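You operate a simulated robot arm through the tools that you are given. There is no shell and no other tool. Be economical: measure what you need, move in short steps, check, and stop when the job is done.

Carry out the task below with a simulated robot arm. There is one attempt and no reset: what you move stays moved.

TASK
Stop both heads tagged with the beige cone's lot, raise their cone arms and brush the fluff off them.
Fine: switch each off before you raise its cone arm or brush it; use the green brush and put it back; leave the other heads running. Set down upright: green brush. What is to be rubbed or washed off counts as gone when no trace of it is left.

It is judged by the outcome, as a careful person would: the job done as asked, and still so three seconds after it is handed in. It fails if anything else is knocked over, pushed out of place, dropped, spilled or broken.

THE ROBOT
A 7-joint arm with a two-finger parallel gripper on a trunk, on a base that drives. Base frame: it is fixed to the floor where the robot stands at the start and does not move with it; the origin is under the middle of the robot, x ahead of it, y to its left, z up. Readings come in m, degrees, newtons and seconds.
With the tool pointing down near the work surface it reaches from about 0.18 to 0.56 m from the robot's upright axis, wherever it stands. Its first joint turns from -143.0 to 143.0 degrees. Places, roughly: green brush [-0.75, -1.75, 0.75]; winding head 31 [0.9, 0, 0.9]; winding head 32 [0.6, -0.3, 0.9]; winding head 33 [0.4, -0.7, 0.9]; winding head 34 [0.2, -1, 0.9]; winding head 35 [-0.1, -1.3, 0.9]; winding head 36 [-0.3, -1.6, 0.9]. Payload 3 kg.
The tool frame sits at the grasp point between the pads (the TCP): z along the fingers, y along the line on which they close. The tips reach 0.03 m beyond it. Largest opening 0.094 m; finger width 0.028, thickness 0.01; the body of the gripper, 0.05 by 0.096 m, starts 0.055 m behind the TCP.
Orientation is that of the tool frame in the base frame, as [roll, pitch, yaw] about the fixed x, y, z axes, in that order (R = Rz(yaw) Ry(pitch) Rx(roll)). With the fingers straight down and closing along the base's y, the tool's x points along the base's -x, its y along +y and its z along -z.

THE INTERFACE
- The arm moves only by the tool drive_tool. Its arguments are lists of equal length, an entry for each row: "delta_pos": the shift along the tool's x, y, z in mm, a list of three; "dr": the turn, a rotation vector about the tool's x, y, z in degrees, a list of three. In form: {"delta_pos": [[tx, ty, tz], ...], "dr": [[wx, wy, wz], ...]}. A call has 1 to 20 rows; each row is the pose to reach, as a shift and turn from the pose commanded when the call began, along the tool's axes at that moment. "gripper" is the closure in counts, from 0 (fully open) to 255 (shut), set as the call begins (left out, the last holds). Rows are played at 5 a second. More than 0.05 m and 8.6 degrees between two rows, or a gripper value outside its range, and nothing of the call is played. A pose out of reach is approached as far as the arm can. The call stops where the force on the tool passes 90 N (or 10 N more than at its start, if that is more) or the arm is blocked; 0.2 s more then pass. Each finger travels about 0.045 m/s and halts on what it meets, pressing with about 38 N; the grip force reading is that of the motor and also rises with nothing between the fingers. The clock runs only during rows and for 0.2 s after the last one: add rows that repeat a pose to give the fingers time. The reply holds the time, the measured pose of the TCP, the force on the tool along the base axes, the opening and the grip force, in the units named above and with some noise, with the torque about the TCP (base axes, N m) and any sound that the robot's microphone picked up, and new pictures: "views" is both (left out), scene, wrist or none.
- Cameras (640 x 400 px; columns grow to the right, rows downward): "scene" is now at [-0.0011, 0.062, 1.8743]; the picture's right is [-0.89, -0.46, 0.00], its down [-0.33, 0.65, -0.69] and it looks along [0.31, -0.61, -0.73] (base axes); focal length 234 px, centre (320, 200). "wrist" rides on the gripper at [0.076, 0.014, -0.102] in the tool frame; the picture's right is [-0.18, 0.98, 0.00], its down [-0.75, -0.14, -0.64] and it looks along [-0.63, -0.12, 0.77] (tool axes); focal length 243 px, centre (320, 200). There is no depth. A picture from a camera that has moved, and an enlarged one, comes with that camera's place and axes in the base frame and with its lens. The place of the scene camera against the robot may be out by one fixed shift of up to 0.018 m in any direction.
- slide_trunk(by): slides the trunk up (or, below 0, down) by that many m; the arm and the scene camera ride with it, the base frame stays. It gives what a move gives, with no picture.
- base_move(legs): drives the robot by 1 to 6 legs, each [ahead, left, turn to the left] in m, m and degrees, along the robot's own axes; the way and the turn of a leg run together, so that a leg with both is an arc; at most 1.5 m and 180 degrees a leg. The arm and the cameras ride along, it lands a little off, and it stops where it bumps. It gives what a move gives, and a new picture of the scene camera.
- head_to(pan, tilt): turns the head with the scene camera to pan (to the left, within 143 degrees either way) and tilt (down, from -29 to 69), counted from straight ahead of the robot. It gives what a move gives, and a new picture of the scene camera.
- enlarge(camera, box): a new picture of the part [left, top, right, bottom] of that camera's present view, enlarged. No time passes.
- hand_in(): hands the job in; it is judged then, once.

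Go step by step. Nothing tells you exact positions but the pictures and the camera data: compare them with the known pose of the tool, close in by small moves and look again before you grip or let go. The budget is 120 turns and 260 pictures, counting those below and the enlarged ones. Unless the task says otherwise, let go and move clear before handing in, and close with one line.

The tools are called after "Request:" as name(argument=value, ...) on one line, values as JSON. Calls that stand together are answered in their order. drive_tool: Moves the arm, as the interface text tells. Its arguments: {"type":"object","properties":{"delta_pos":{"type":"array"},"dr":{"type":"array"},"gripper":{"type":"number"},"views":{"type":"string","enum":["both","scene","wrist","none"]}},"required":["delta_pos","dr"]} The other tools are called the same way: slide_trunk (by) slides the trunk up or down; base_move (legs) drives the base; head_to (pan, tilt) turns the head that bears the scene camera; enlarge (camera, box) takes an enlarged picture of a part of a camera's view; hand_in () hands the job in.

At the start:

```text
clock: 0.0
position: [0.404, -0.4009, 1.5386]
tool_rot: [179.8, -0.1, -179.8]
ft_force: [0.7, -0.3, 0.7]
torque: [0.0, 0.01, 0.01]
opening: 0.0938
finger_force: 0.1
trunk travel left (down, up): [-0.325, 0.065]
robot x, y, heading: [0.0025, 0.0003, -0.1]
head pan, tilt: [-62.9, 46.3]
```

scene: 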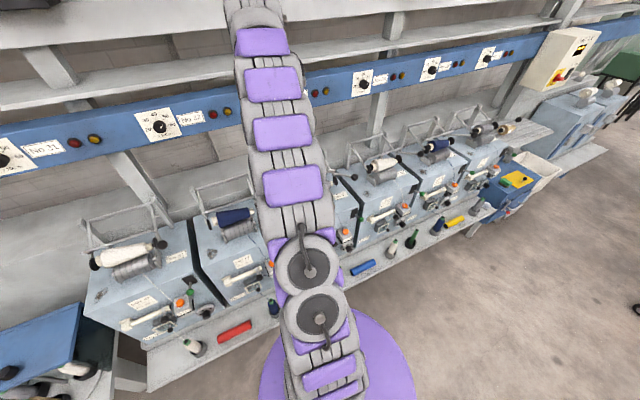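
wrist: 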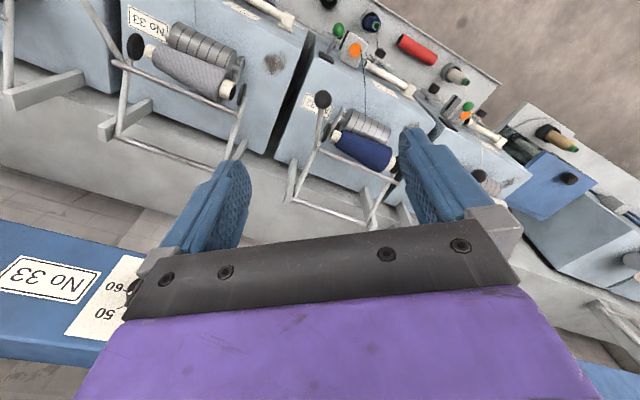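

I see a row of winding heads with cones, tags and switches along a line to the robot's right. First I'll enlarge the views to read the tags and find the beige cone.

Request:
enlarge(camera="scene", box=[330, 90, 560, 250])

Request:
enlarge(camera="scene", box=[70, 170, 300, 370])

Request:
enlarge(camera="wrist", box=[100, 0, 640, 220])

```text
2.50 times, centred on (445, 170) of scene
camera zoom: at [-0.0011, 0.062, 1.8743], right [-0.89, -0.46, 0.0], down [-0.33, 0.65, -0.69], along [0.31, -0.61, -0.73], focal length 584 px, centre (8, 275)
```

zoom: 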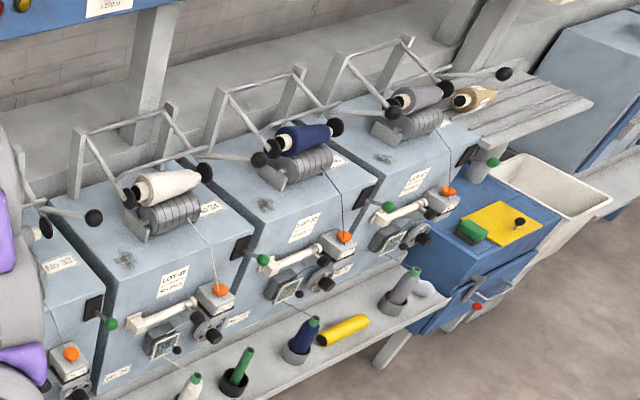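

```text
2.00 times, centred on (185, 270) of scene
camera zoom: at [-0.0011, 0.062, 1.8743], right [-0.89, -0.46, 0.0], down [-0.33, 0.65, -0.69], along [0.31, -0.61, -0.73], focal length 467 px, centre (590, 60)
```

zoom: 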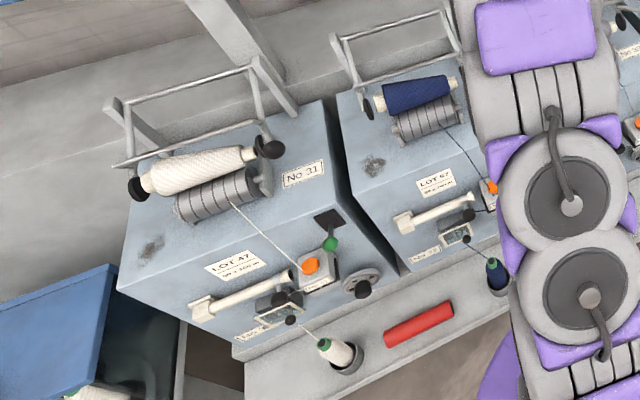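

```text
1.19 times, centred on (370, 110) of wrist
camera zoom: at [0.3291, -0.3859, 1.6403], right [0.18, 0.98, 0.0], down [0.75, -0.14, 0.64], along [0.63, -0.12, -0.77], focal length 288 px, centre (261, 307)
```

zoom: 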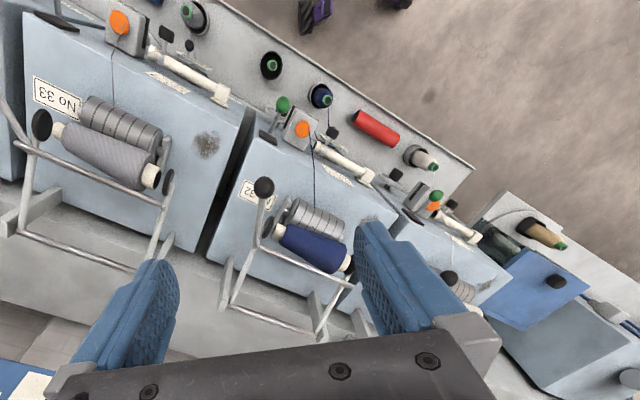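

The beige cone seems to lie on a plank beyond head 36, and the green brush sits on the blue cabinet there. I'll turn to face the row and look along it.

Request:
base_move(legs=[[0, 0, -37]])

Request:
head_to(pan=-70, tilt=35)

Request:
head_to(pan=25, tilt=45)

```text
clock: 2.2
position: [0.0816, -0.561, 1.5402]
tool_rot: [-179.9, 0.0, 142.8]
ft_force: [0.6, -0.4, 0.9]
torque: [0.01, 0.0, 0.04]
opening: 0.094
finger_force: 0.1
trunk travel left (down, up): [-0.325, 0.065]
robot x, y, heading: [-0.0, -0.0005, -37.1]
head pan, tilt: [-62.9, 46.3]
camera scene: at [0.0372, 0.0441, 1.8742], right [-0.98, 0.18, 0.0], down [0.13, 0.71, -0.69], along [-0.12, -0.68, -0.72], focal length 234 px, centre (320, 200)
```

scene: 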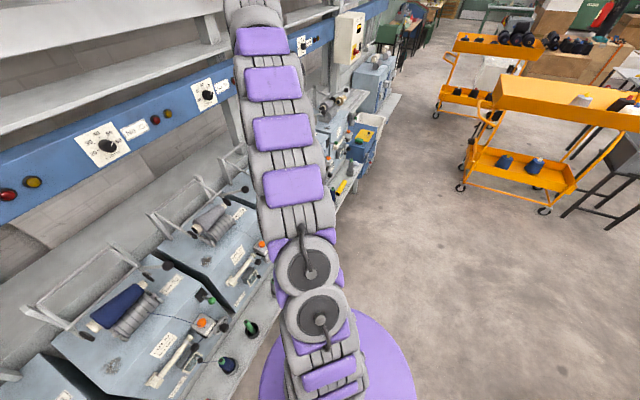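

```text
clock: 2.9
position: [0.0793, -0.5602, 1.5395]
tool_rot: [-180.0, 0.0, 142.7]
ft_force: [-0.3, -0.3, -0.4]
torque: [0.04, 0.02, -0.01]
opening: 0.0939
finger_force: 0.1
trunk travel left (down, up): [-0.325, 0.065]
robot x, y, heading: [-0.0016, 0.001, -37.2]
head pan, tilt: [-70.0, 35.0]
camera scene: at [0.0244, 0.038, 1.8909], right [-0.96, 0.3, 0.0], down [0.17, 0.55, -0.82], along [-0.24, -0.78, -0.58], focal length 234 px, centre (320, 200)
```

scene: 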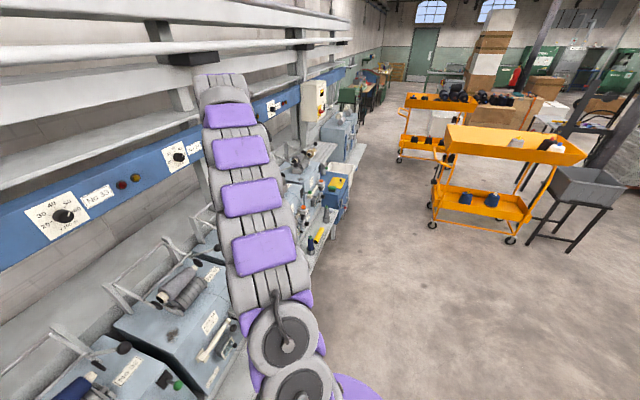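

```text
clock: 4.6
position: [0.0796, -0.5593, 1.5402]
tool_rot: [-180.0, 0.1, 142.8]
ft_force: [0.4, 0.7, 0.3]
torque: [-0.02, -0.01, -0.04]
opening: 0.0938
finger_force: 0.1
trunk travel left (down, up): [-0.325, 0.065]
robot x, y, heading: [-0.002, -0.0001, -37.2]
head pan, tilt: [25.0, 45.0]
camera scene: at [0.1302, 0.1048, 1.8763], right [-0.21, -0.98, 0.0], down [-0.69, 0.15, -0.71], along [0.69, -0.15, -0.71], focal length 234 px, centre (320, 200)
```

scene: 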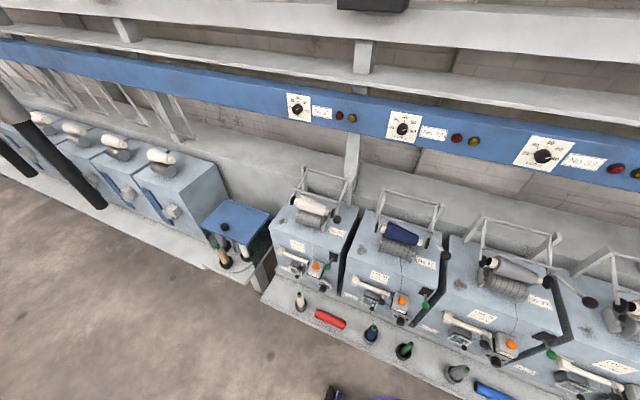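

The heads 31–33 are in clear view now; I'll read their lots.

Request:
enlarge(camera="scene", box=[190, 160, 450, 340])

Request:
enlarge(camera="scene", box=[420, 210, 640, 400])

Request:
base_move(legs=[[0, -1.2, 0]])

Request:
head_to(pan=-10, tilt=45)

```text
2.22 times, centred on (320, 250) of scene
camera zoom: at [0.1302, 0.1048, 1.8763], right [-0.21, -0.98, 0.0], down [-0.69, 0.15, -0.71], along [0.69, -0.15, -0.71], focal length 519 px, centre (320, 89)
```

zoom: 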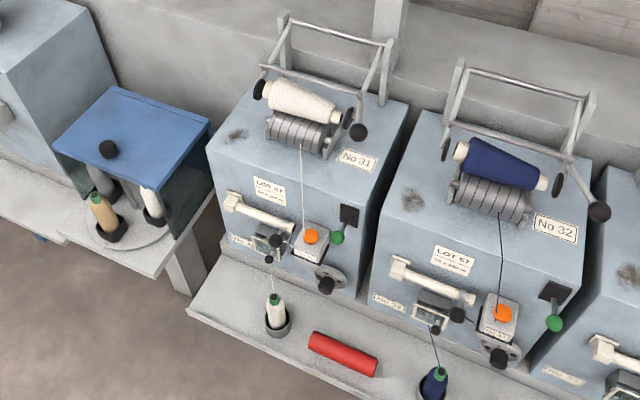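

```text
2.11 times, centred on (530, 305) of scene
camera zoom: at [0.1302, 0.1048, 1.8763], right [-0.21, -0.98, 0.0], down [-0.69, 0.15, -0.71], along [0.69, -0.15, -0.71], focal length 492 px, centre (-122, -21)
```

zoom: 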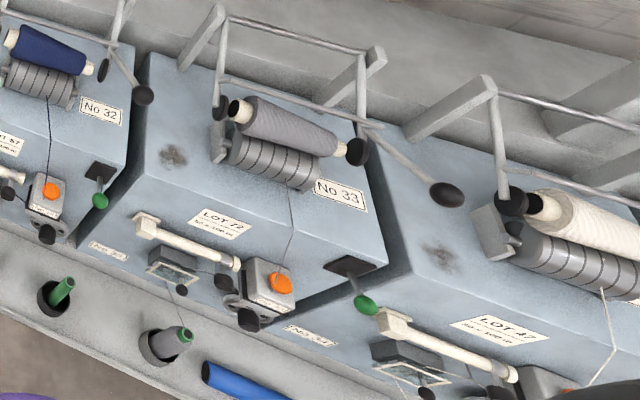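

```text
clock: 10.5
position: [-0.611, -1.4805, 1.5409]
tool_rot: [-179.7, 0.1, 143.4]
ft_force: [1.0, 0.2, 0.3]
torque: [0.01, -0.03, 0.01]
opening: 0.094
finger_force: 0.1
trunk travel left (down, up): [-0.325, 0.065]
robot x, y, heading: [-0.7002, -0.9255, -36.8]
head pan, tilt: [25.0, 45.0]
camera scene: at [-0.5651, -0.8137, 1.8756], right [-0.21, -0.98, 0.0], down [-0.69, 0.14, -0.71], along [0.69, -0.15, -0.71], focal length 234 px, centre (320, 200)
```

scene: 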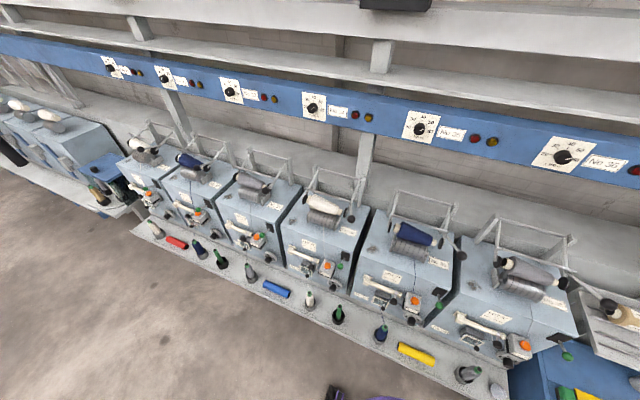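

```text
clock: 11.5
position: [-0.6165, -1.4837, 1.539]
tool_rot: [-179.9, 0.0, 143.3]
ft_force: [0.7, -0.4, 0.3]
torque: [0.01, 0.03, 0.0]
opening: 0.0942
finger_force: 0.1
trunk travel left (down, up): [-0.325, 0.065]
robot x, y, heading: [-0.6978, -0.9259, -36.9]
head pan, tilt: [-10.0, 45.0]
camera scene: at [-0.5924, -0.8612, 1.8761], right [-0.73, -0.68, 0.0], down [-0.48, 0.52, -0.71], along [0.48, -0.51, -0.71], focal length 234 px, centre (320, 200)
```

scene: 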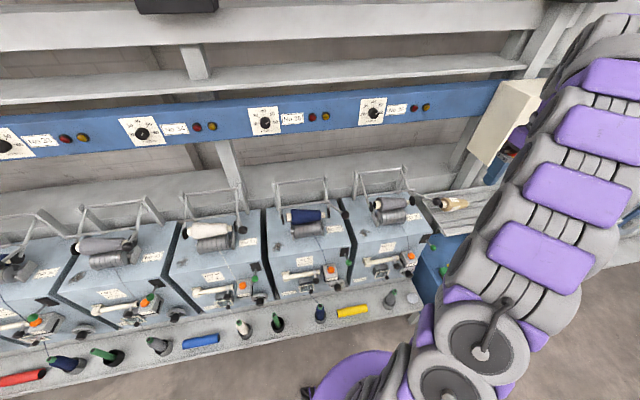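

I'll read the remaining lots and the label on the beige cone.

Request:
enlarge(camera="scene", box=[160, 180, 300, 310])

Request:
enlarge(camera="scene", box=[260, 180, 480, 320])

Request:
enlarge(camera="scene", box=[410, 170, 500, 230])

Request:
enlarge(camera="wrist", box=[0, 0, 640, 400])

```text
3.08 times, centred on (230, 245) of scene
camera zoom: at [-0.5924, -0.8612, 1.8761], right [-0.73, -0.68, 0.0], down [-0.48, 0.52, -0.71], along [0.48, -0.51, -0.71], focal length 719 px, centre (597, 62)
```

zoom: 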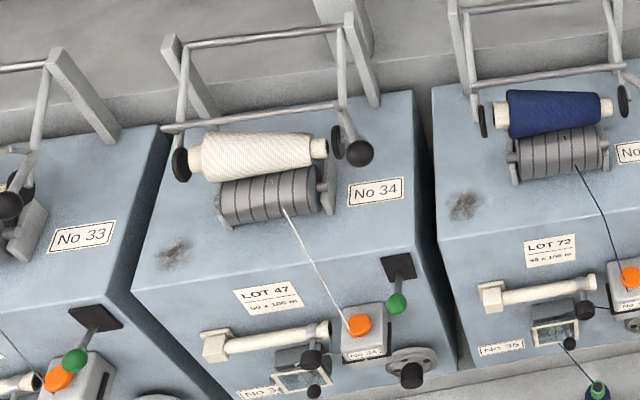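

```text
2.86 times, centred on (370, 250) of scene
camera zoom: at [-0.5924, -0.8612, 1.8761], right [-0.73, -0.68, 0.0], down [-0.48, 0.52, -0.71], along [0.48, -0.51, -0.71], focal length 667 px, centre (177, 57)
```

zoom: 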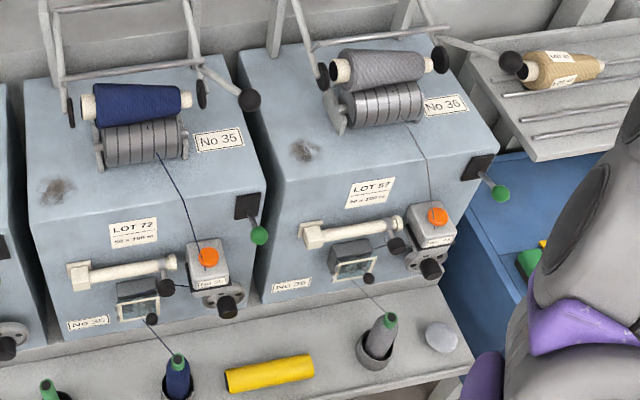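

```text
6.67 times, centred on (455, 200) of scene
camera zoom: at [-0.5924, -0.8612, 1.8761], right [-0.73, -0.68, 0.0], down [-0.48, 0.52, -0.71], along [0.48, -0.51, -0.71], focal length 1557 px, centre (-580, 200)
```

zoom: 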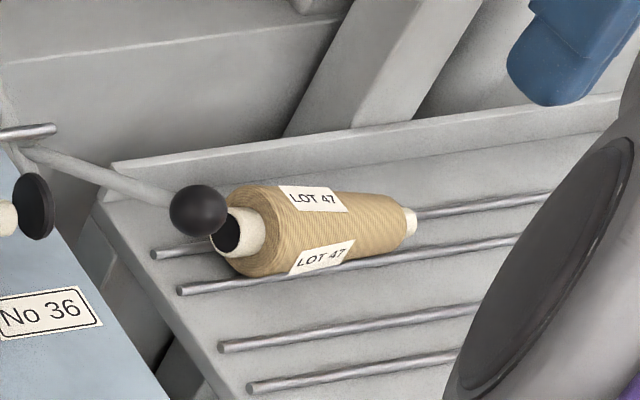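

```text
1.00 times, centred on (320, 200) of wrist (not enlarged: the box is as wide or as high as the picture)
camera zoom: at [-0.668, -1.4273, 1.6409], right [0.74, 0.68, 0.0], down [0.52, -0.56, 0.64], along [0.44, -0.47, -0.77], focal length 243 px, centre (320, 200)
```

zoom: 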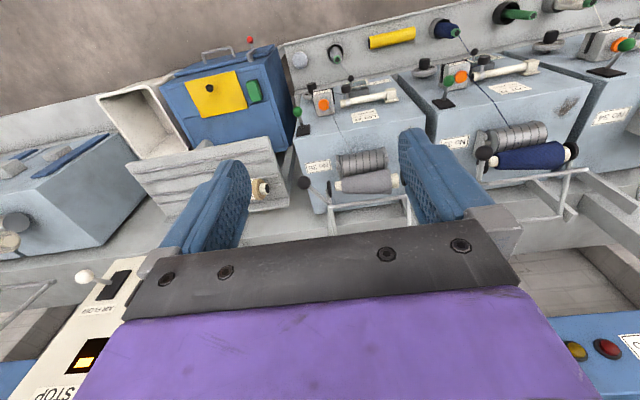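

Beige cone is lot 47; heads 31 and 34 carry LOT 47. I'll drive in front of head 34 and inspect its controls.

Request:
base_move(legs=[[0, 0.5, 0]])

Request:
head_to(pan=0, tilt=58)

Request:
enlarge(camera="scene", box=[220, 100, 420, 225])

Request:
enlarge(camera="scene", box=[220, 190, 420, 315])

```text
clock: 14.4
position: [-0.3271, -1.1023, 1.5341]
tool_rot: [179.2, 0.0, 143.6]
ft_force: [0.0, -0.1, -0.1]
torque: [0.0, 0.0, -0.02]
opening: 0.0939
finger_force: 0.1
trunk travel left (down, up): [-0.325, 0.065]
robot x, y, heading: [-0.4045, -0.5254, -36.3]
head pan, tilt: [-10.0, 45.0]
camera scene: at [-0.3118, -0.4827, 1.8775], right [-0.72, -0.69, -0.01], down [-0.48, 0.52, -0.7], along [0.49, -0.5, -0.71], focal length 234 px, centre (320, 200)
```

scene: 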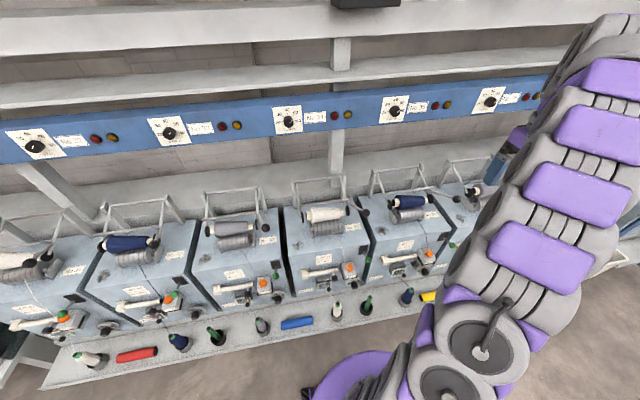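

```text
clock: 15.2
position: [-0.3234, -1.0952, 1.5367]
tool_rot: [179.6, -0.1, 143.7]
ft_force: [-0.5, 0.1, -1.6]
torque: [-0.02, 0.0, -0.03]
opening: 0.0938
finger_force: 0.1
trunk travel left (down, up): [-0.325, 0.065]
robot x, y, heading: [-0.4087, -0.531, -36.2]
head pan, tilt: [0.0, 58.0]
camera scene: at [-0.302, -0.4502, 1.8593], right [-0.59, -0.8, 0.0], down [-0.68, 0.51, -0.53], along [0.43, -0.31, -0.85], focal length 234 px, centre (320, 200)
```

scene: 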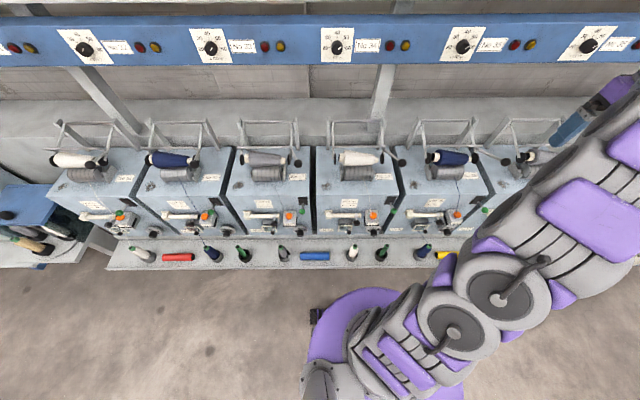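

```text
3.20 times, centred on (320, 162) of scene
camera zoom: at [-0.302, -0.4502, 1.8593], right [-0.59, -0.8, 0.0], down [-0.68, 0.51, -0.53], along [0.43, -0.31, -0.85], focal length 747 px, centre (320, 320)
```

zoom: 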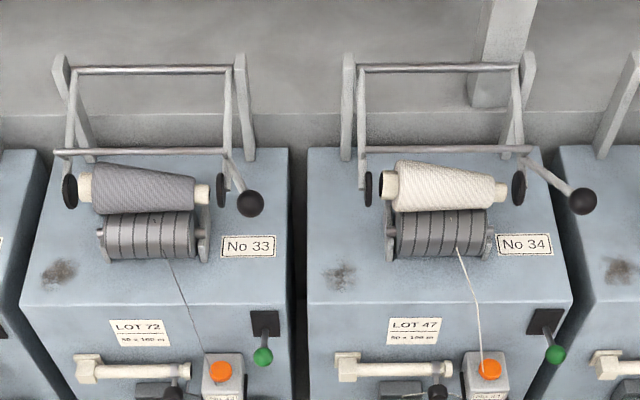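

```text
3.20 times, centred on (320, 252) of scene
camera zoom: at [-0.302, -0.4502, 1.8593], right [-0.59, -0.8, 0.0], down [-0.68, 0.51, -0.53], along [0.43, -0.31, -0.85], focal length 747 px, centre (320, 32)
```

zoom: 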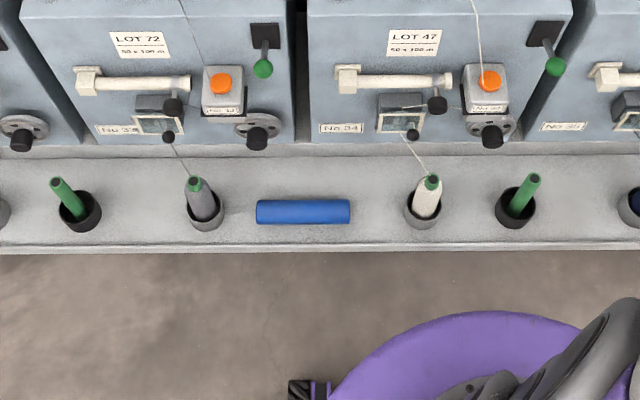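

Head 34 is right in front. I'll bring the hand in front of it to get a close wrist view of its controls.

Request:
drive_tool(delta_pos=[[0, 45, 0], [0, 90, 0], [0, 135, 0], [0, 180, 0], [0, 225, 0], [0, 255, 30], [0, 255, 75], [0, 255, 120], [0, 255, 165], [0, 255, 210], [0, 255, 250]], dr=[[0, 0, 0], [0, 0, 0], [0, 0, 0], [0, 0, 0], [0, 0, 0], [0, 0, 0], [0, 0, 0], [0, 0, 0], [0, 0, 0], [0, 0, 0], [0, 0, 0]])

Request:
enlarge(camera="wrist", box=[160, 0, 480, 200])

```text
clock: 17.6
position: [-0.1577, -0.8683, 1.2909]
tool_rot: [-179.5, -0.1, 143.8]
ft_force: [1.0, 0.7, -0.1]
torque: [-0.04, 0.01, 0.01]
opening: 0.0938
finger_force: 0.1
trunk travel left (down, up): [-0.325, 0.065]
robot x, y, heading: [-0.405, -0.5259, -36.2]
head pan, tilt: [0.0, 58.0]
camera scene: at [-0.2846, -0.4279, 1.8574], right [-0.59, -0.81, 0.01], down [-0.69, 0.5, -0.53], along [0.42, -0.32, -0.85], focal length 234 px, centre (320, 200)
camera wrist: at [-0.2095, -0.8103, 1.3922], right [0.73, 0.68, -0.01], down [0.53, -0.56, 0.64], along [0.44, -0.47, -0.77], focal length 243 px, centre (320, 200)
```

scene: 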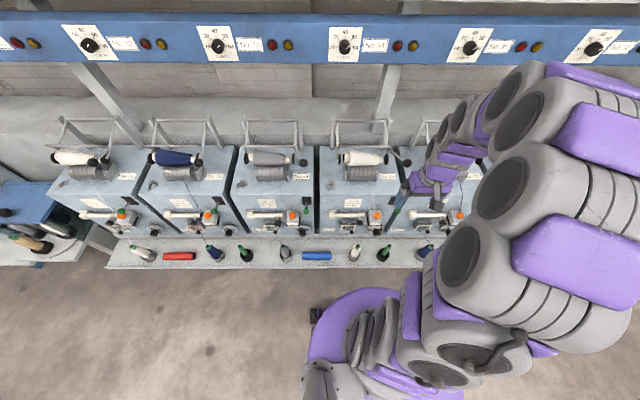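
wrist: 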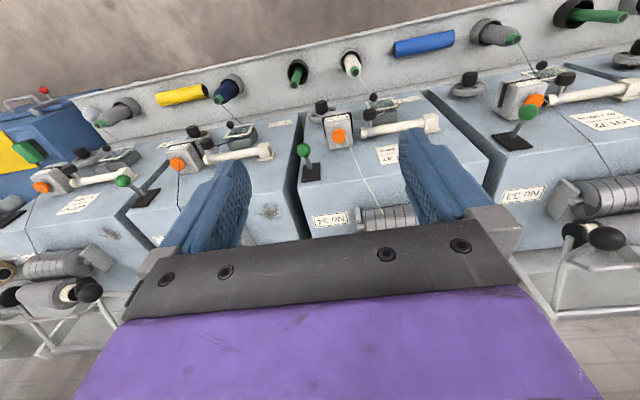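

```text
2.00 times, centred on (320, 100) of wrist
camera zoom: at [-0.2095, -0.8103, 1.3922], right [0.73, 0.68, -0.01], down [0.53, -0.56, 0.64], along [0.44, -0.47, -0.77], focal length 485 px, centre (320, 400)
```

zoom: 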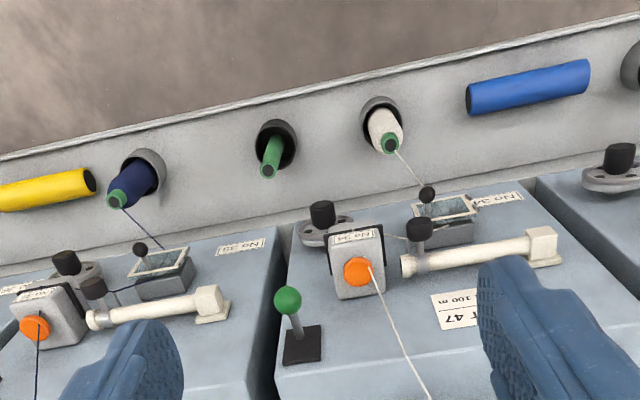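

The green-knob lever on a black plate looks like the head's on/off switch. I'll check the lamps on the rail and a closer look at the lever.

Request:
enlarge(camera="scene", box=[200, 10, 440, 80])

Request:
enlarge(camera="wrist", box=[280, 60, 460, 240])

Request:
enlarge(camera="scene", box=[310, 130, 430, 240])

```text
2.67 times, centred on (320, 45) of scene
camera zoom: at [-0.2846, -0.4279, 1.8574], right [-0.59, -0.81, 0.01], down [-0.69, 0.5, -0.53], along [0.42, -0.32, -0.85], focal length 623 px, centre (320, 613)
```

zoom: 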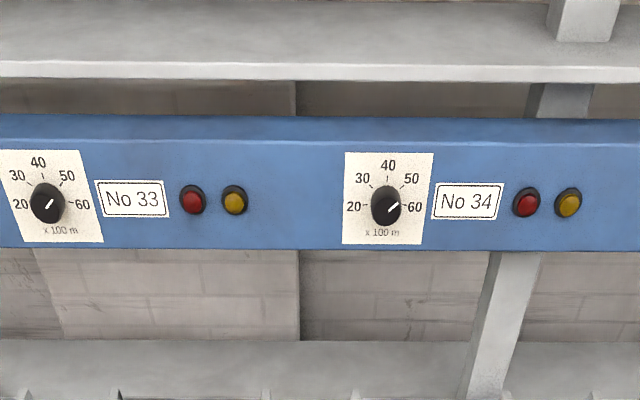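

```text
2.22 times, centred on (370, 150) of wrist
camera zoom: at [-0.2095, -0.8103, 1.3922], right [0.73, 0.68, -0.01], down [0.53, -0.56, 0.64], along [0.44, -0.47, -0.77], focal length 539 px, centre (209, 311)
```

zoom: 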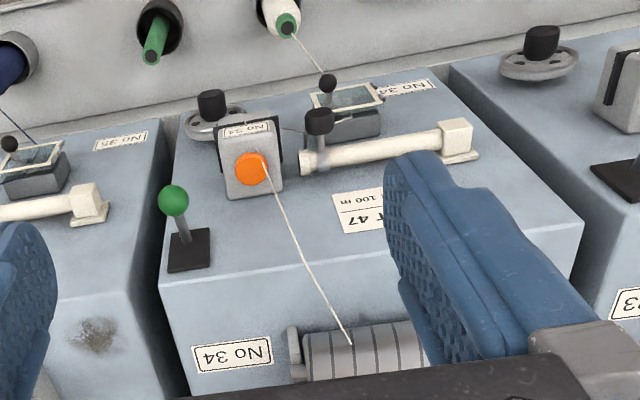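

```text
3.64 times, centred on (370, 185) of scene
camera zoom: at [-0.2846, -0.4279, 1.8574], right [-0.59, -0.81, 0.01], down [-0.69, 0.5, -0.53], along [0.42, -0.32, -0.85], focal length 849 px, centre (138, 254)
```

zoom: 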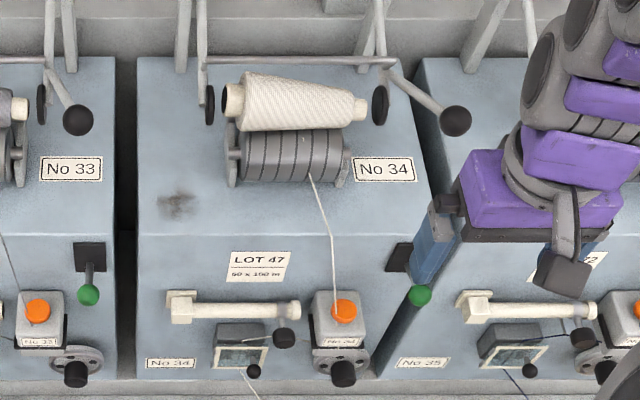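

By triangulation the green ball is about 0.53 m ahead, 0.19 m right of the robot, z≈0.985, with its plate at z≈0.915. I'll turn the wrist to view the lever in profile.

Request:
drive_tool(delta_pos=[[-12, 5, 0], [-24, 10, 10], [-36, 15, 30], [-48, 20, 50], [-60, 25, 70], [-72, 30, 90], [-84, 35, 110], [-96, 40, 130], [-108, 45, 150], [-120, 50, 170], [-130, 60, 190]], dr=[[0, 0, 8.2], [0, 0, 16.4], [0, 0, 24.6], [0, 0, 32.8], [0, 0, 41], [0, 0, 49.2], [0, 0, 57.4], [0, 0, 65.6], [0, 0, 73.8], [0, 0, 82], [0, 0, 90]])

Request:
enlarge(camera="wrist", box=[200, 0, 520, 200])

```text
clock: 20.0
position: [-0.0247, -0.9057, 1.1007]
tool_rot: [-179.9, 0.1, 53.7]
ft_force: [-0.5, 0.1, 0.6]
torque: [0.02, 0.04, -0.02]
opening: 0.0941
finger_force: 0.0
trunk travel left (down, up): [-0.325, 0.065]
robot x, y, heading: [-0.4033, -0.5284, -36.3]
head pan, tilt: [0.0, 58.0]
camera scene: at [-0.2957, -0.4462, 1.8589], right [-0.59, -0.81, 0.0], down [-0.68, 0.5, -0.53], along [0.42, -0.31, -0.85], focal length 234 px, centre (320, 200)
camera wrist: at [0.033, -0.8526, 1.2018], right [0.68, -0.73, 0.0], down [-0.56, -0.52, 0.64], along [-0.47, -0.44, -0.77], focal length 243 px, centre (320, 200)
```

scene: 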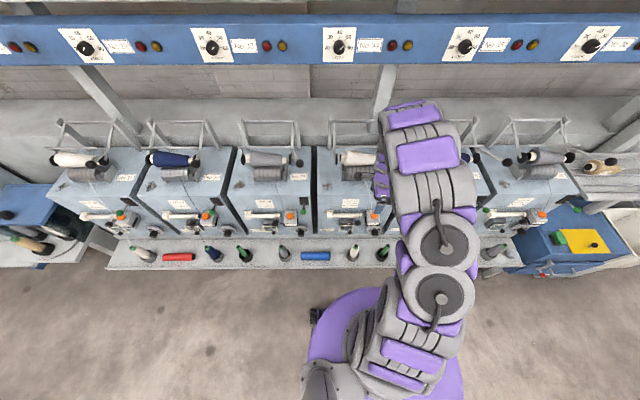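
wrist: 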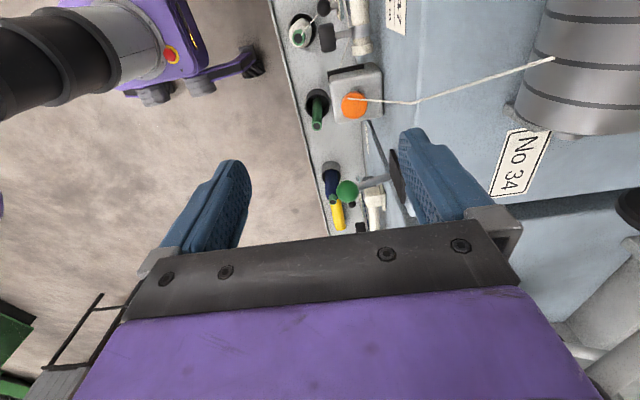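

```text
2.00 times, centred on (360, 100) of wrist
camera zoom: at [0.033, -0.8526, 1.2018], right [0.68, -0.73, 0.0], down [-0.56, -0.52, 0.64], along [-0.47, -0.44, -0.77], focal length 485 px, centre (240, 400)
```

zoom: 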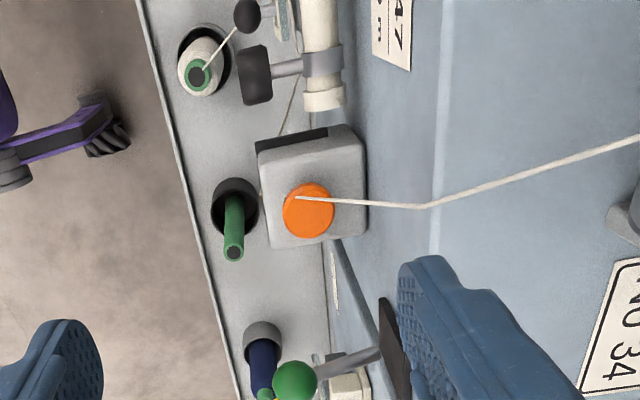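

The lever leans up and out from a near-vertical panel; ball at F≈0.54, L≈−0.186, z≈0.97. I'll close the fingers and place them just above it.

Request:
drive_tool(delta_pos=[[-30, 4, 0], [-65, 8, 0], [-106, 15, 0], [-106, 15, 30], [-106, 15, 60], [-106, 15, 60], [-106, 15, 60]], dr=[[0, 0, 0], [0, 0, 0], [0, 0, 0], [0, 0, 0], [0, 0, 0], [0, 0, 0], [0, 0, 0]], gripper=255)

Request:
enlarge(camera="wrist", box=[200, 0, 520, 200])

Request:
enlarge(camera="scene", box=[310, 130, 430, 240])

```text
clock: 21.6
position: [-0.0816, -1.0055, 1.0409]
tool_rot: [180.0, -0.2, 53.7]
ft_force: [-0.8, 0.3, -0.5]
torque: [-0.01, 0.0, -0.01]
opening: 0.0
finger_force: 33.5
trunk travel left (down, up): [-0.325, 0.065]
robot x, y, heading: [-0.4043, -0.5288, -36.4]
head pan, tilt: [0.0, 58.0]
camera scene: at [-0.3019, -0.453, 1.8595], right [-0.59, -0.8, -0.01], down [-0.68, 0.51, -0.53], along [0.43, -0.31, -0.85], focal length 234 px, centre (320, 200)
camera wrist: at [-0.0236, -0.9527, 1.1424], right [0.68, -0.73, 0.0], down [-0.56, -0.53, 0.64], along [-0.47, -0.44, -0.77], focal length 243 px, centre (320, 200)
```

scene: 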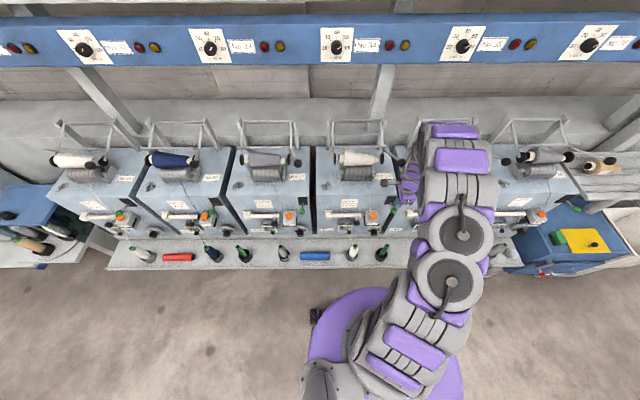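
wrist: 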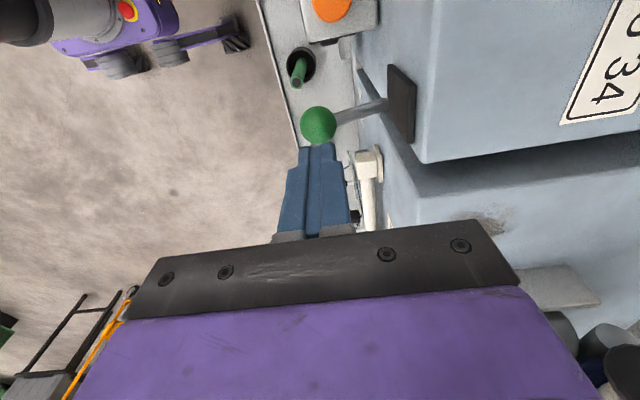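

```text
2.00 times, centred on (360, 100) of wrist
camera zoom: at [-0.0236, -0.9527, 1.1424], right [0.68, -0.73, 0.0], down [-0.56, -0.53, 0.64], along [-0.47, -0.44, -0.77], focal length 485 px, centre (240, 400)
```

zoom: 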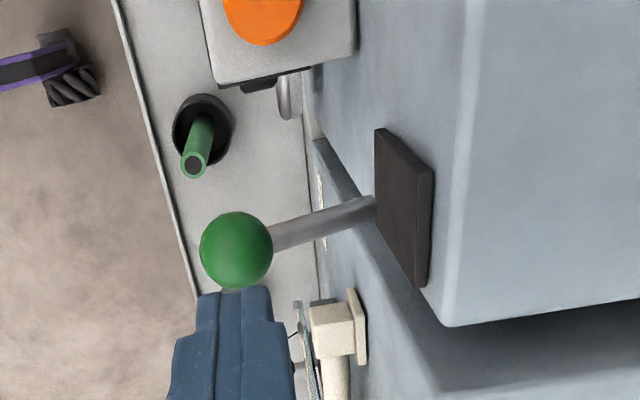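

```text
3.64 times, centred on (370, 185) of scene
camera zoom: at [-0.3019, -0.453, 1.8595], right [-0.59, -0.8, -0.01], down [-0.68, 0.51, -0.53], along [0.43, -0.31, -0.85], focal length 849 px, centre (138, 254)
```

zoom: 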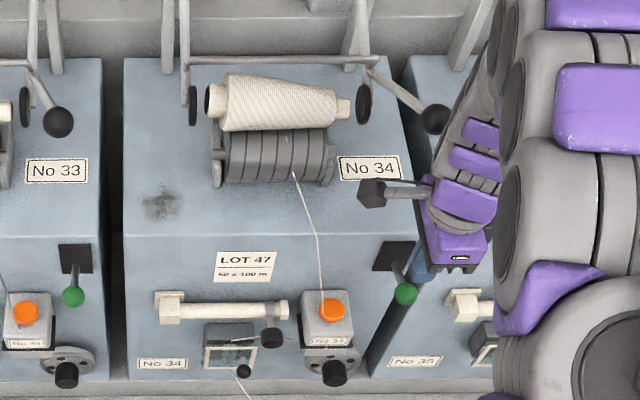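

Aligned above the lever ball; I'll press it down gently and listen.

Request:
drive_tool(delta_pos=[[0, 0, 15], [0, 0, 30], [0, 0, 40], [0, 0, 50], [0, 0, 60], [0, 0, 70]], dr=[[0, 0, 0], [0, 0, 0], [0, 0, 0], [0, 0, 0], [0, 0, 0], [0, 0, 0]], views="wrist")

```text
clock: 23.0
position: [-0.0746, -1.001, 0.9729]
tool_rot: [179.7, 0.1, 53.8]
ft_force: [3.2, 1.7, 11.5]
torque: [0.0, -0.06, -0.01]
opening: 0.0
finger_force: 33.3
trunk travel left (down, up): [-0.325, 0.065]
robot x, y, heading: [-0.405, -0.5283, -36.2]
head pan, tilt: [0.0, 58.0]
camera wrist: at [-0.0178, -0.9473, 1.0737], right [0.68, -0.73, 0.01], down [-0.56, -0.52, 0.64], along [-0.47, -0.44, -0.77], focal length 243 px, centre (320, 200)
```

wrist: 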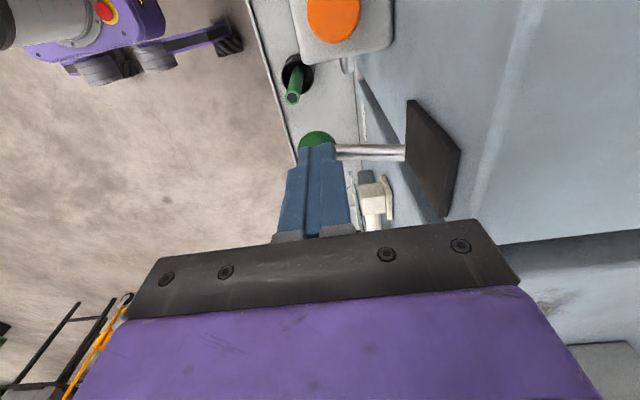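

The lever is giving way smoothly with about 11 N. I continue downward.

Request:
drive_tool(delta_pos=[[0, 0, 8], [0, 0, 16], [0, 0, 24], [0, 0, 32], [0, 0, 38]], dr=[[0, 0, 0], [0, 0, 0], [0, 0, 0], [0, 0, 0], [0, 0, 0]], views="wrist")

```text
clock: 23.5
position: [-0.0744, -1.0011, 0.9722]
tool_rot: [178.9, 0.5, 53.8]
ft_force: [-11.3, 25.9, 66.4]
torque: [0.68, 0.54, 0.02]
opening: 0.0002
finger_force: 32.7
trunk travel left (down, up): [-0.325, 0.065]
robot x, y, heading: [-0.4032, -0.528, -36.2]
head pan, tilt: [0.0, 58.0]
stopped in row 2: the force on the tool passed its limit at 104 N (the readings are from after the stop); the commanded pose is now the measured one
camera wrist: at [-0.0189, -0.9454, 1.0724], right [0.68, -0.73, 0.02], down [-0.57, -0.51, 0.65], along [-0.46, -0.45, -0.76], focal length 243 px, centre (320, 200)
```

wrist: 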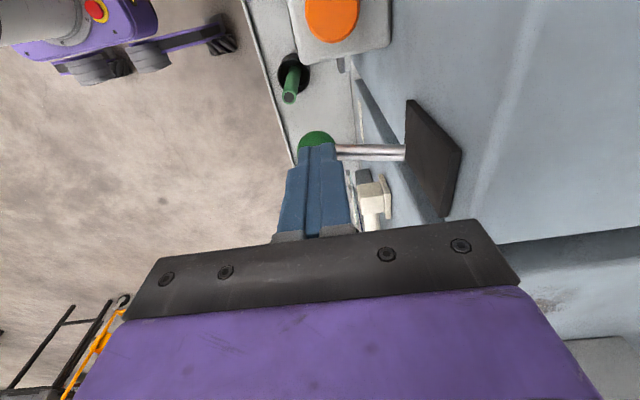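

The lever met its lower stop. I back off upward and check whether it stays down.

Request:
drive_tool(delta_pos=[[0, 0, -30], [0, 0, -70], [0, 0, -100]], dr=[[0, 0, 0], [0, 0, 0], [0, 0, 0]])

Request:
enlarge(camera="wrist", box=[240, 0, 480, 160])

Request:
enlarge(camera="scene", box=[310, 10, 430, 240])

```text
clock: 24.3
position: [-0.0696, -1.0035, 1.0662]
tool_rot: [179.1, 0.5, 53.8]
ft_force: [0.1, -0.4, -0.9]
torque: [0.02, 0.01, 0.02]
opening: 0.0002
finger_force: 33.3
trunk travel left (down, up): [-0.325, 0.065]
robot x, y, heading: [-0.4034, -0.5253, -36.6]
head pan, tilt: [0.0, 58.0]
camera scene: at [-0.2916, -0.441, 1.8584], right [-0.59, -0.81, 0.0], down [-0.68, 0.5, -0.53], along [0.42, -0.31, -0.85], focal length 234 px, centre (320, 200)
camera wrist: at [-0.0132, -0.9473, 1.1662], right [0.69, -0.73, 0.02], down [-0.56, -0.51, 0.65], along [-0.46, -0.45, -0.76], focal length 243 px, centre (320, 200)
```

scene: 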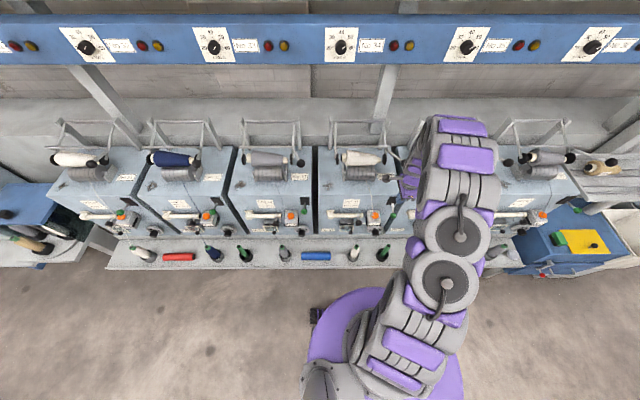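
wrist: 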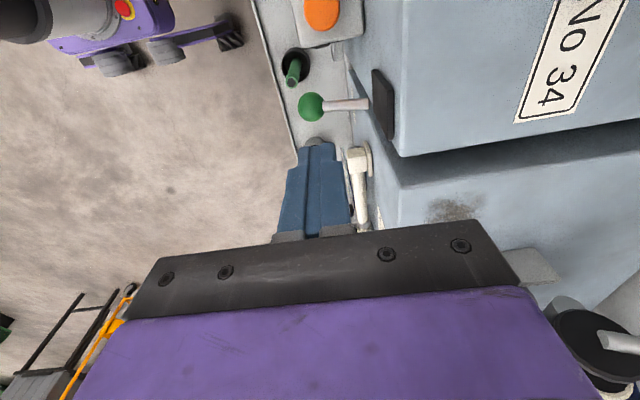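

```text
2.50 times, centred on (360, 80) of wrist
camera zoom: at [-0.0132, -0.9473, 1.1662], right [0.69, -0.73, 0.02], down [-0.56, -0.51, 0.65], along [-0.46, -0.45, -0.76], focal length 606 px, centre (220, 500)
```

zoom: 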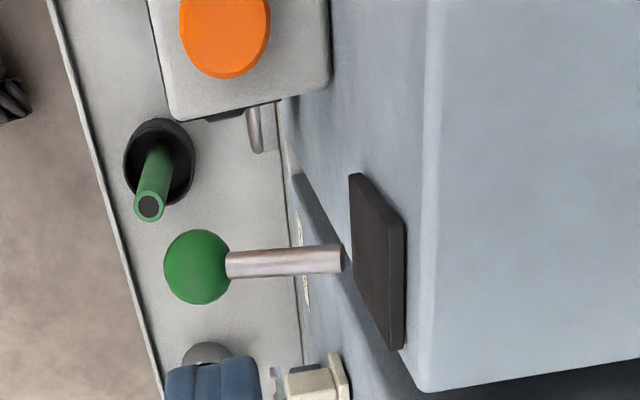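

```text
1.74 times, centred on (370, 125) of scene
camera zoom: at [-0.2916, -0.441, 1.8584], right [-0.59, -0.81, 0.0], down [-0.68, 0.5, -0.53], along [0.42, -0.31, -0.85], focal length 406 px, centre (233, 330)
```

zoom: 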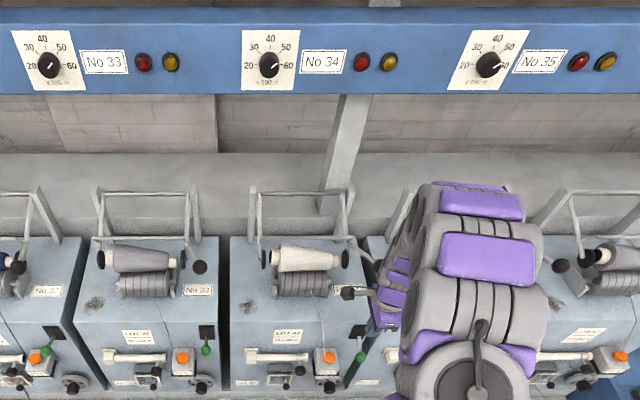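

The lever now stays down. I'll compare cone/drum close-ups over time to see whether 34 has truly stopped versus 33.

Request:
enlarge(camera="scene", box=[235, 140, 395, 240])

Request:
drive_tool(delta_pos=[[0, 0, 0], [0, 0, 0]], dr=[[0, 0, 0], [0, 0, 0]], views="none")

Request:
enlarge(camera="scene", box=[235, 140, 395, 240])

```text
4.00 times, centred on (315, 190) of scene
camera zoom: at [-0.2916, -0.441, 1.8584], right [-0.59, -0.81, 0.0], down [-0.68, 0.5, -0.53], along [0.42, -0.31, -0.85], focal length 934 px, centre (340, 240)
```

zoom: 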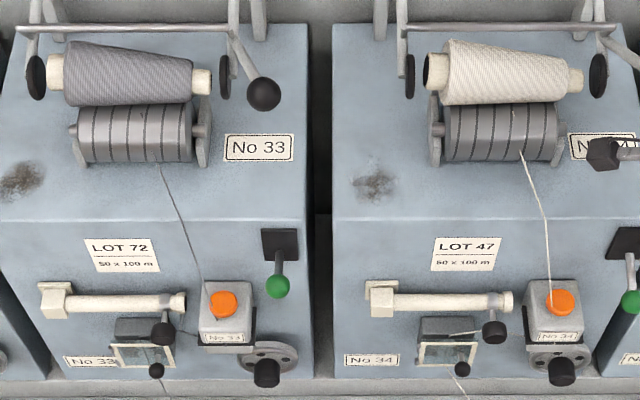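

```text
clock: 24.9
position: [-0.0759, -1.0098, 1.0639]
tool_rot: [179.0, 0.1, 53.7]
ft_force: [0.4, -0.3, 0.1]
torque: [0.0, -0.01, -0.01]
opening: 0.0001
finger_force: 32.9
trunk travel left (down, up): [-0.325, 0.065]
robot x, y, heading: [-0.402, -0.529, -36.4]
head pan, tilt: [0.0, 58.0]
```

```text
4.00 times, centred on (315, 190) of scene
camera zoom: at [-0.3005, -0.4516, 1.8594], right [-0.59, -0.81, 0.0], down [-0.68, 0.51, -0.53], along [0.43, -0.31, -0.85], focal length 934 px, centre (340, 240)
```

zoom: 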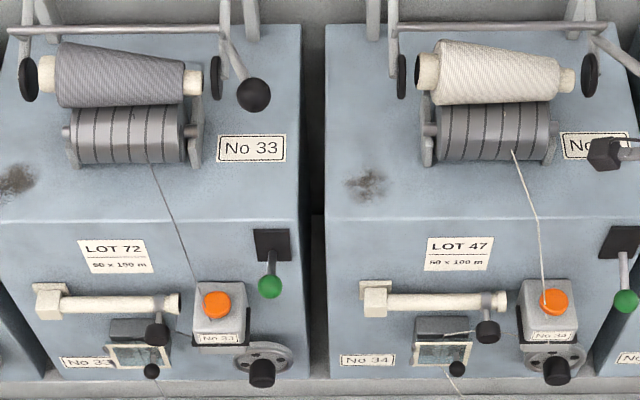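

I'll look at the counter displays of 33, 34 for signs of running.

Request:
enlarge(camera="scene", box=[250, 215, 290, 240])

Request:
enlarge(camera="scene", box=[330, 205, 390, 242])

Request:
enlarge(camera="scene", box=[235, 145, 305, 190])

```text
16.00 times, centred on (270, 228) of scene
camera zoom: at [-0.3005, -0.4516, 1.8594], right [-0.59, -0.81, 0.0], down [-0.68, 0.51, -0.53], along [0.43, -0.31, -0.85], focal length 3737 px, centre (1120, -240)
```

zoom: 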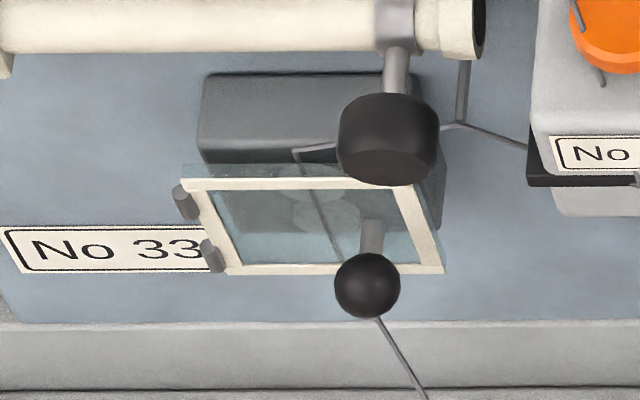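

```text
10.67 times, centred on (360, 224) of scene
camera zoom: at [-0.3005, -0.4516, 1.8594], right [-0.59, -0.81, 0.0], down [-0.68, 0.51, -0.53], along [0.43, -0.31, -0.85], focal length 2491 px, centre (-107, -51)
```

zoom: 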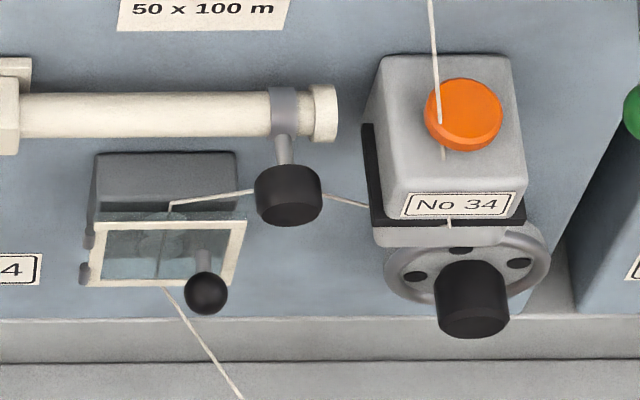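

```text
8.89 times, centred on (270, 168) of scene
camera zoom: at [-0.3005, -0.4516, 1.8594], right [-0.59, -0.81, 0.0], down [-0.68, 0.51, -0.53], along [0.43, -0.31, -0.85], focal length 2076 px, centre (764, 489)
```

zoom: 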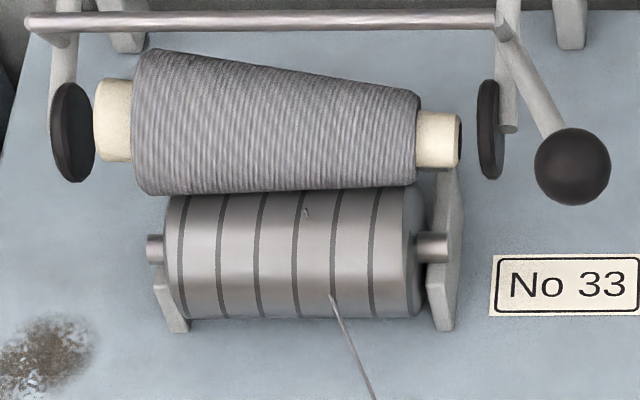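

The yarn runs through the clearer with the orange knob; the green lever is the drum switch, so 34 is off. The cone-arm handle is further back, so I need to get nearer; I'll check base clearance by looking down after lifting the hand.

Request:
drive_tool(delta_pos=[[0, 0, -45], [0, 0, -90], [0, 0, -135], [0, 0, -170]], dr=[[0, 0, 0], [0, 0, 0], [0, 0, 0], [0, 0, 0]], views="wrist")

Request:
head_to(pan=0, tilt=69)

Request:
head_to(pan=60, tilt=69)

```text
clock: 25.9
position: [-0.0757, -1.0052, 1.2359]
tool_rot: [179.1, 0.3, 53.7]
ft_force: [-0.1, -0.5, -0.4]
torque: [0.0, -0.01, 0.03]
opening: 0.0002
finger_force: 32.9
trunk travel left (down, up): [-0.325, 0.065]
robot x, y, heading: [-0.4026, -0.5293, -36.6]
head pan, tilt: [0.0, 58.0]
camera wrist: at [-0.0185, -0.9519, 1.3367], right [0.68, -0.73, 0.02], down [-0.57, -0.52, 0.64], along [-0.46, -0.45, -0.77], focal length 243 px, centre (320, 200)
```

wrist: 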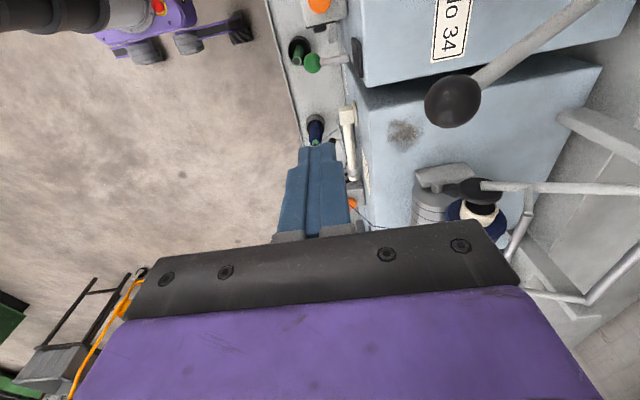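

```text
clock: 26.7
position: [-0.0729, -1.0053, 1.2355]
tool_rot: [179.0, 0.2, 53.7]
ft_force: [-0.5, 0.7, 0.4]
torque: [-0.01, 0.0, 0.02]
opening: 0.0
finger_force: 33.4
trunk travel left (down, up): [-0.325, 0.065]
robot x, y, heading: [-0.4027, -0.5295, -36.7]
head pan, tilt: [0.0, 68.8]
camera scene: at [-0.3069, -0.4379, 1.8472], right [-0.59, -0.81, 0.0], down [-0.75, 0.55, -0.36], along [0.29, -0.21, -0.93], focal length 234 px, centre (320, 200)
```

scene: 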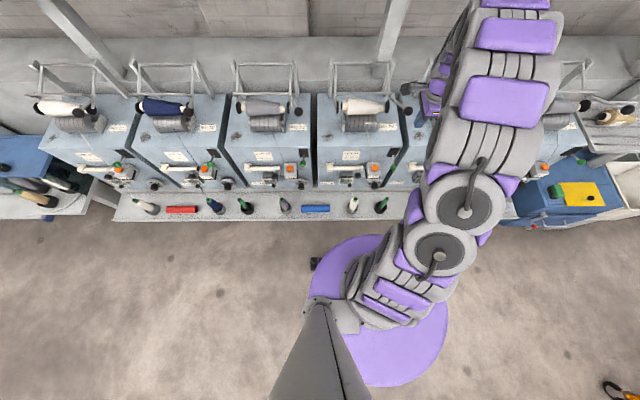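

```text
clock: 28.0
position: [-0.072, -1.008, 1.2344]
tool_rot: [179.0, 0.3, 53.7]
ft_force: [-0.1, 0.9, 0.0]
torque: [0.0, -0.03, 0.02]
opening: 0.0002
finger_force: 33.3
trunk travel left (down, up): [-0.325, 0.065]
robot x, y, heading: [-0.403, -0.5283, -36.5]
head pan, tilt: [60.0, 68.8]
camera scene: at [-0.3008, -0.3822, 1.8473], right [0.4, -0.92, 0.0], down [-0.85, -0.37, -0.36], along [0.33, 0.15, -0.93], focal length 234 px, centre (320, 200)
```

scene: 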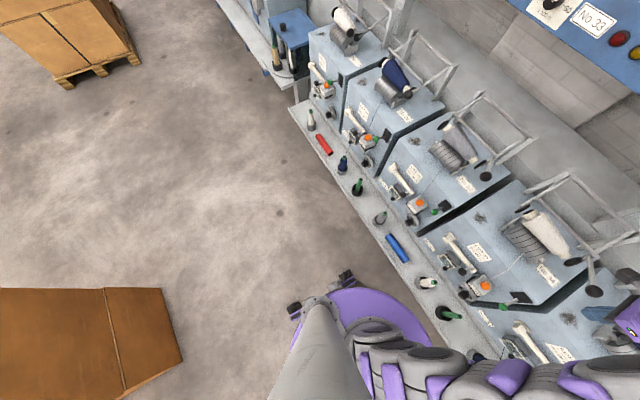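

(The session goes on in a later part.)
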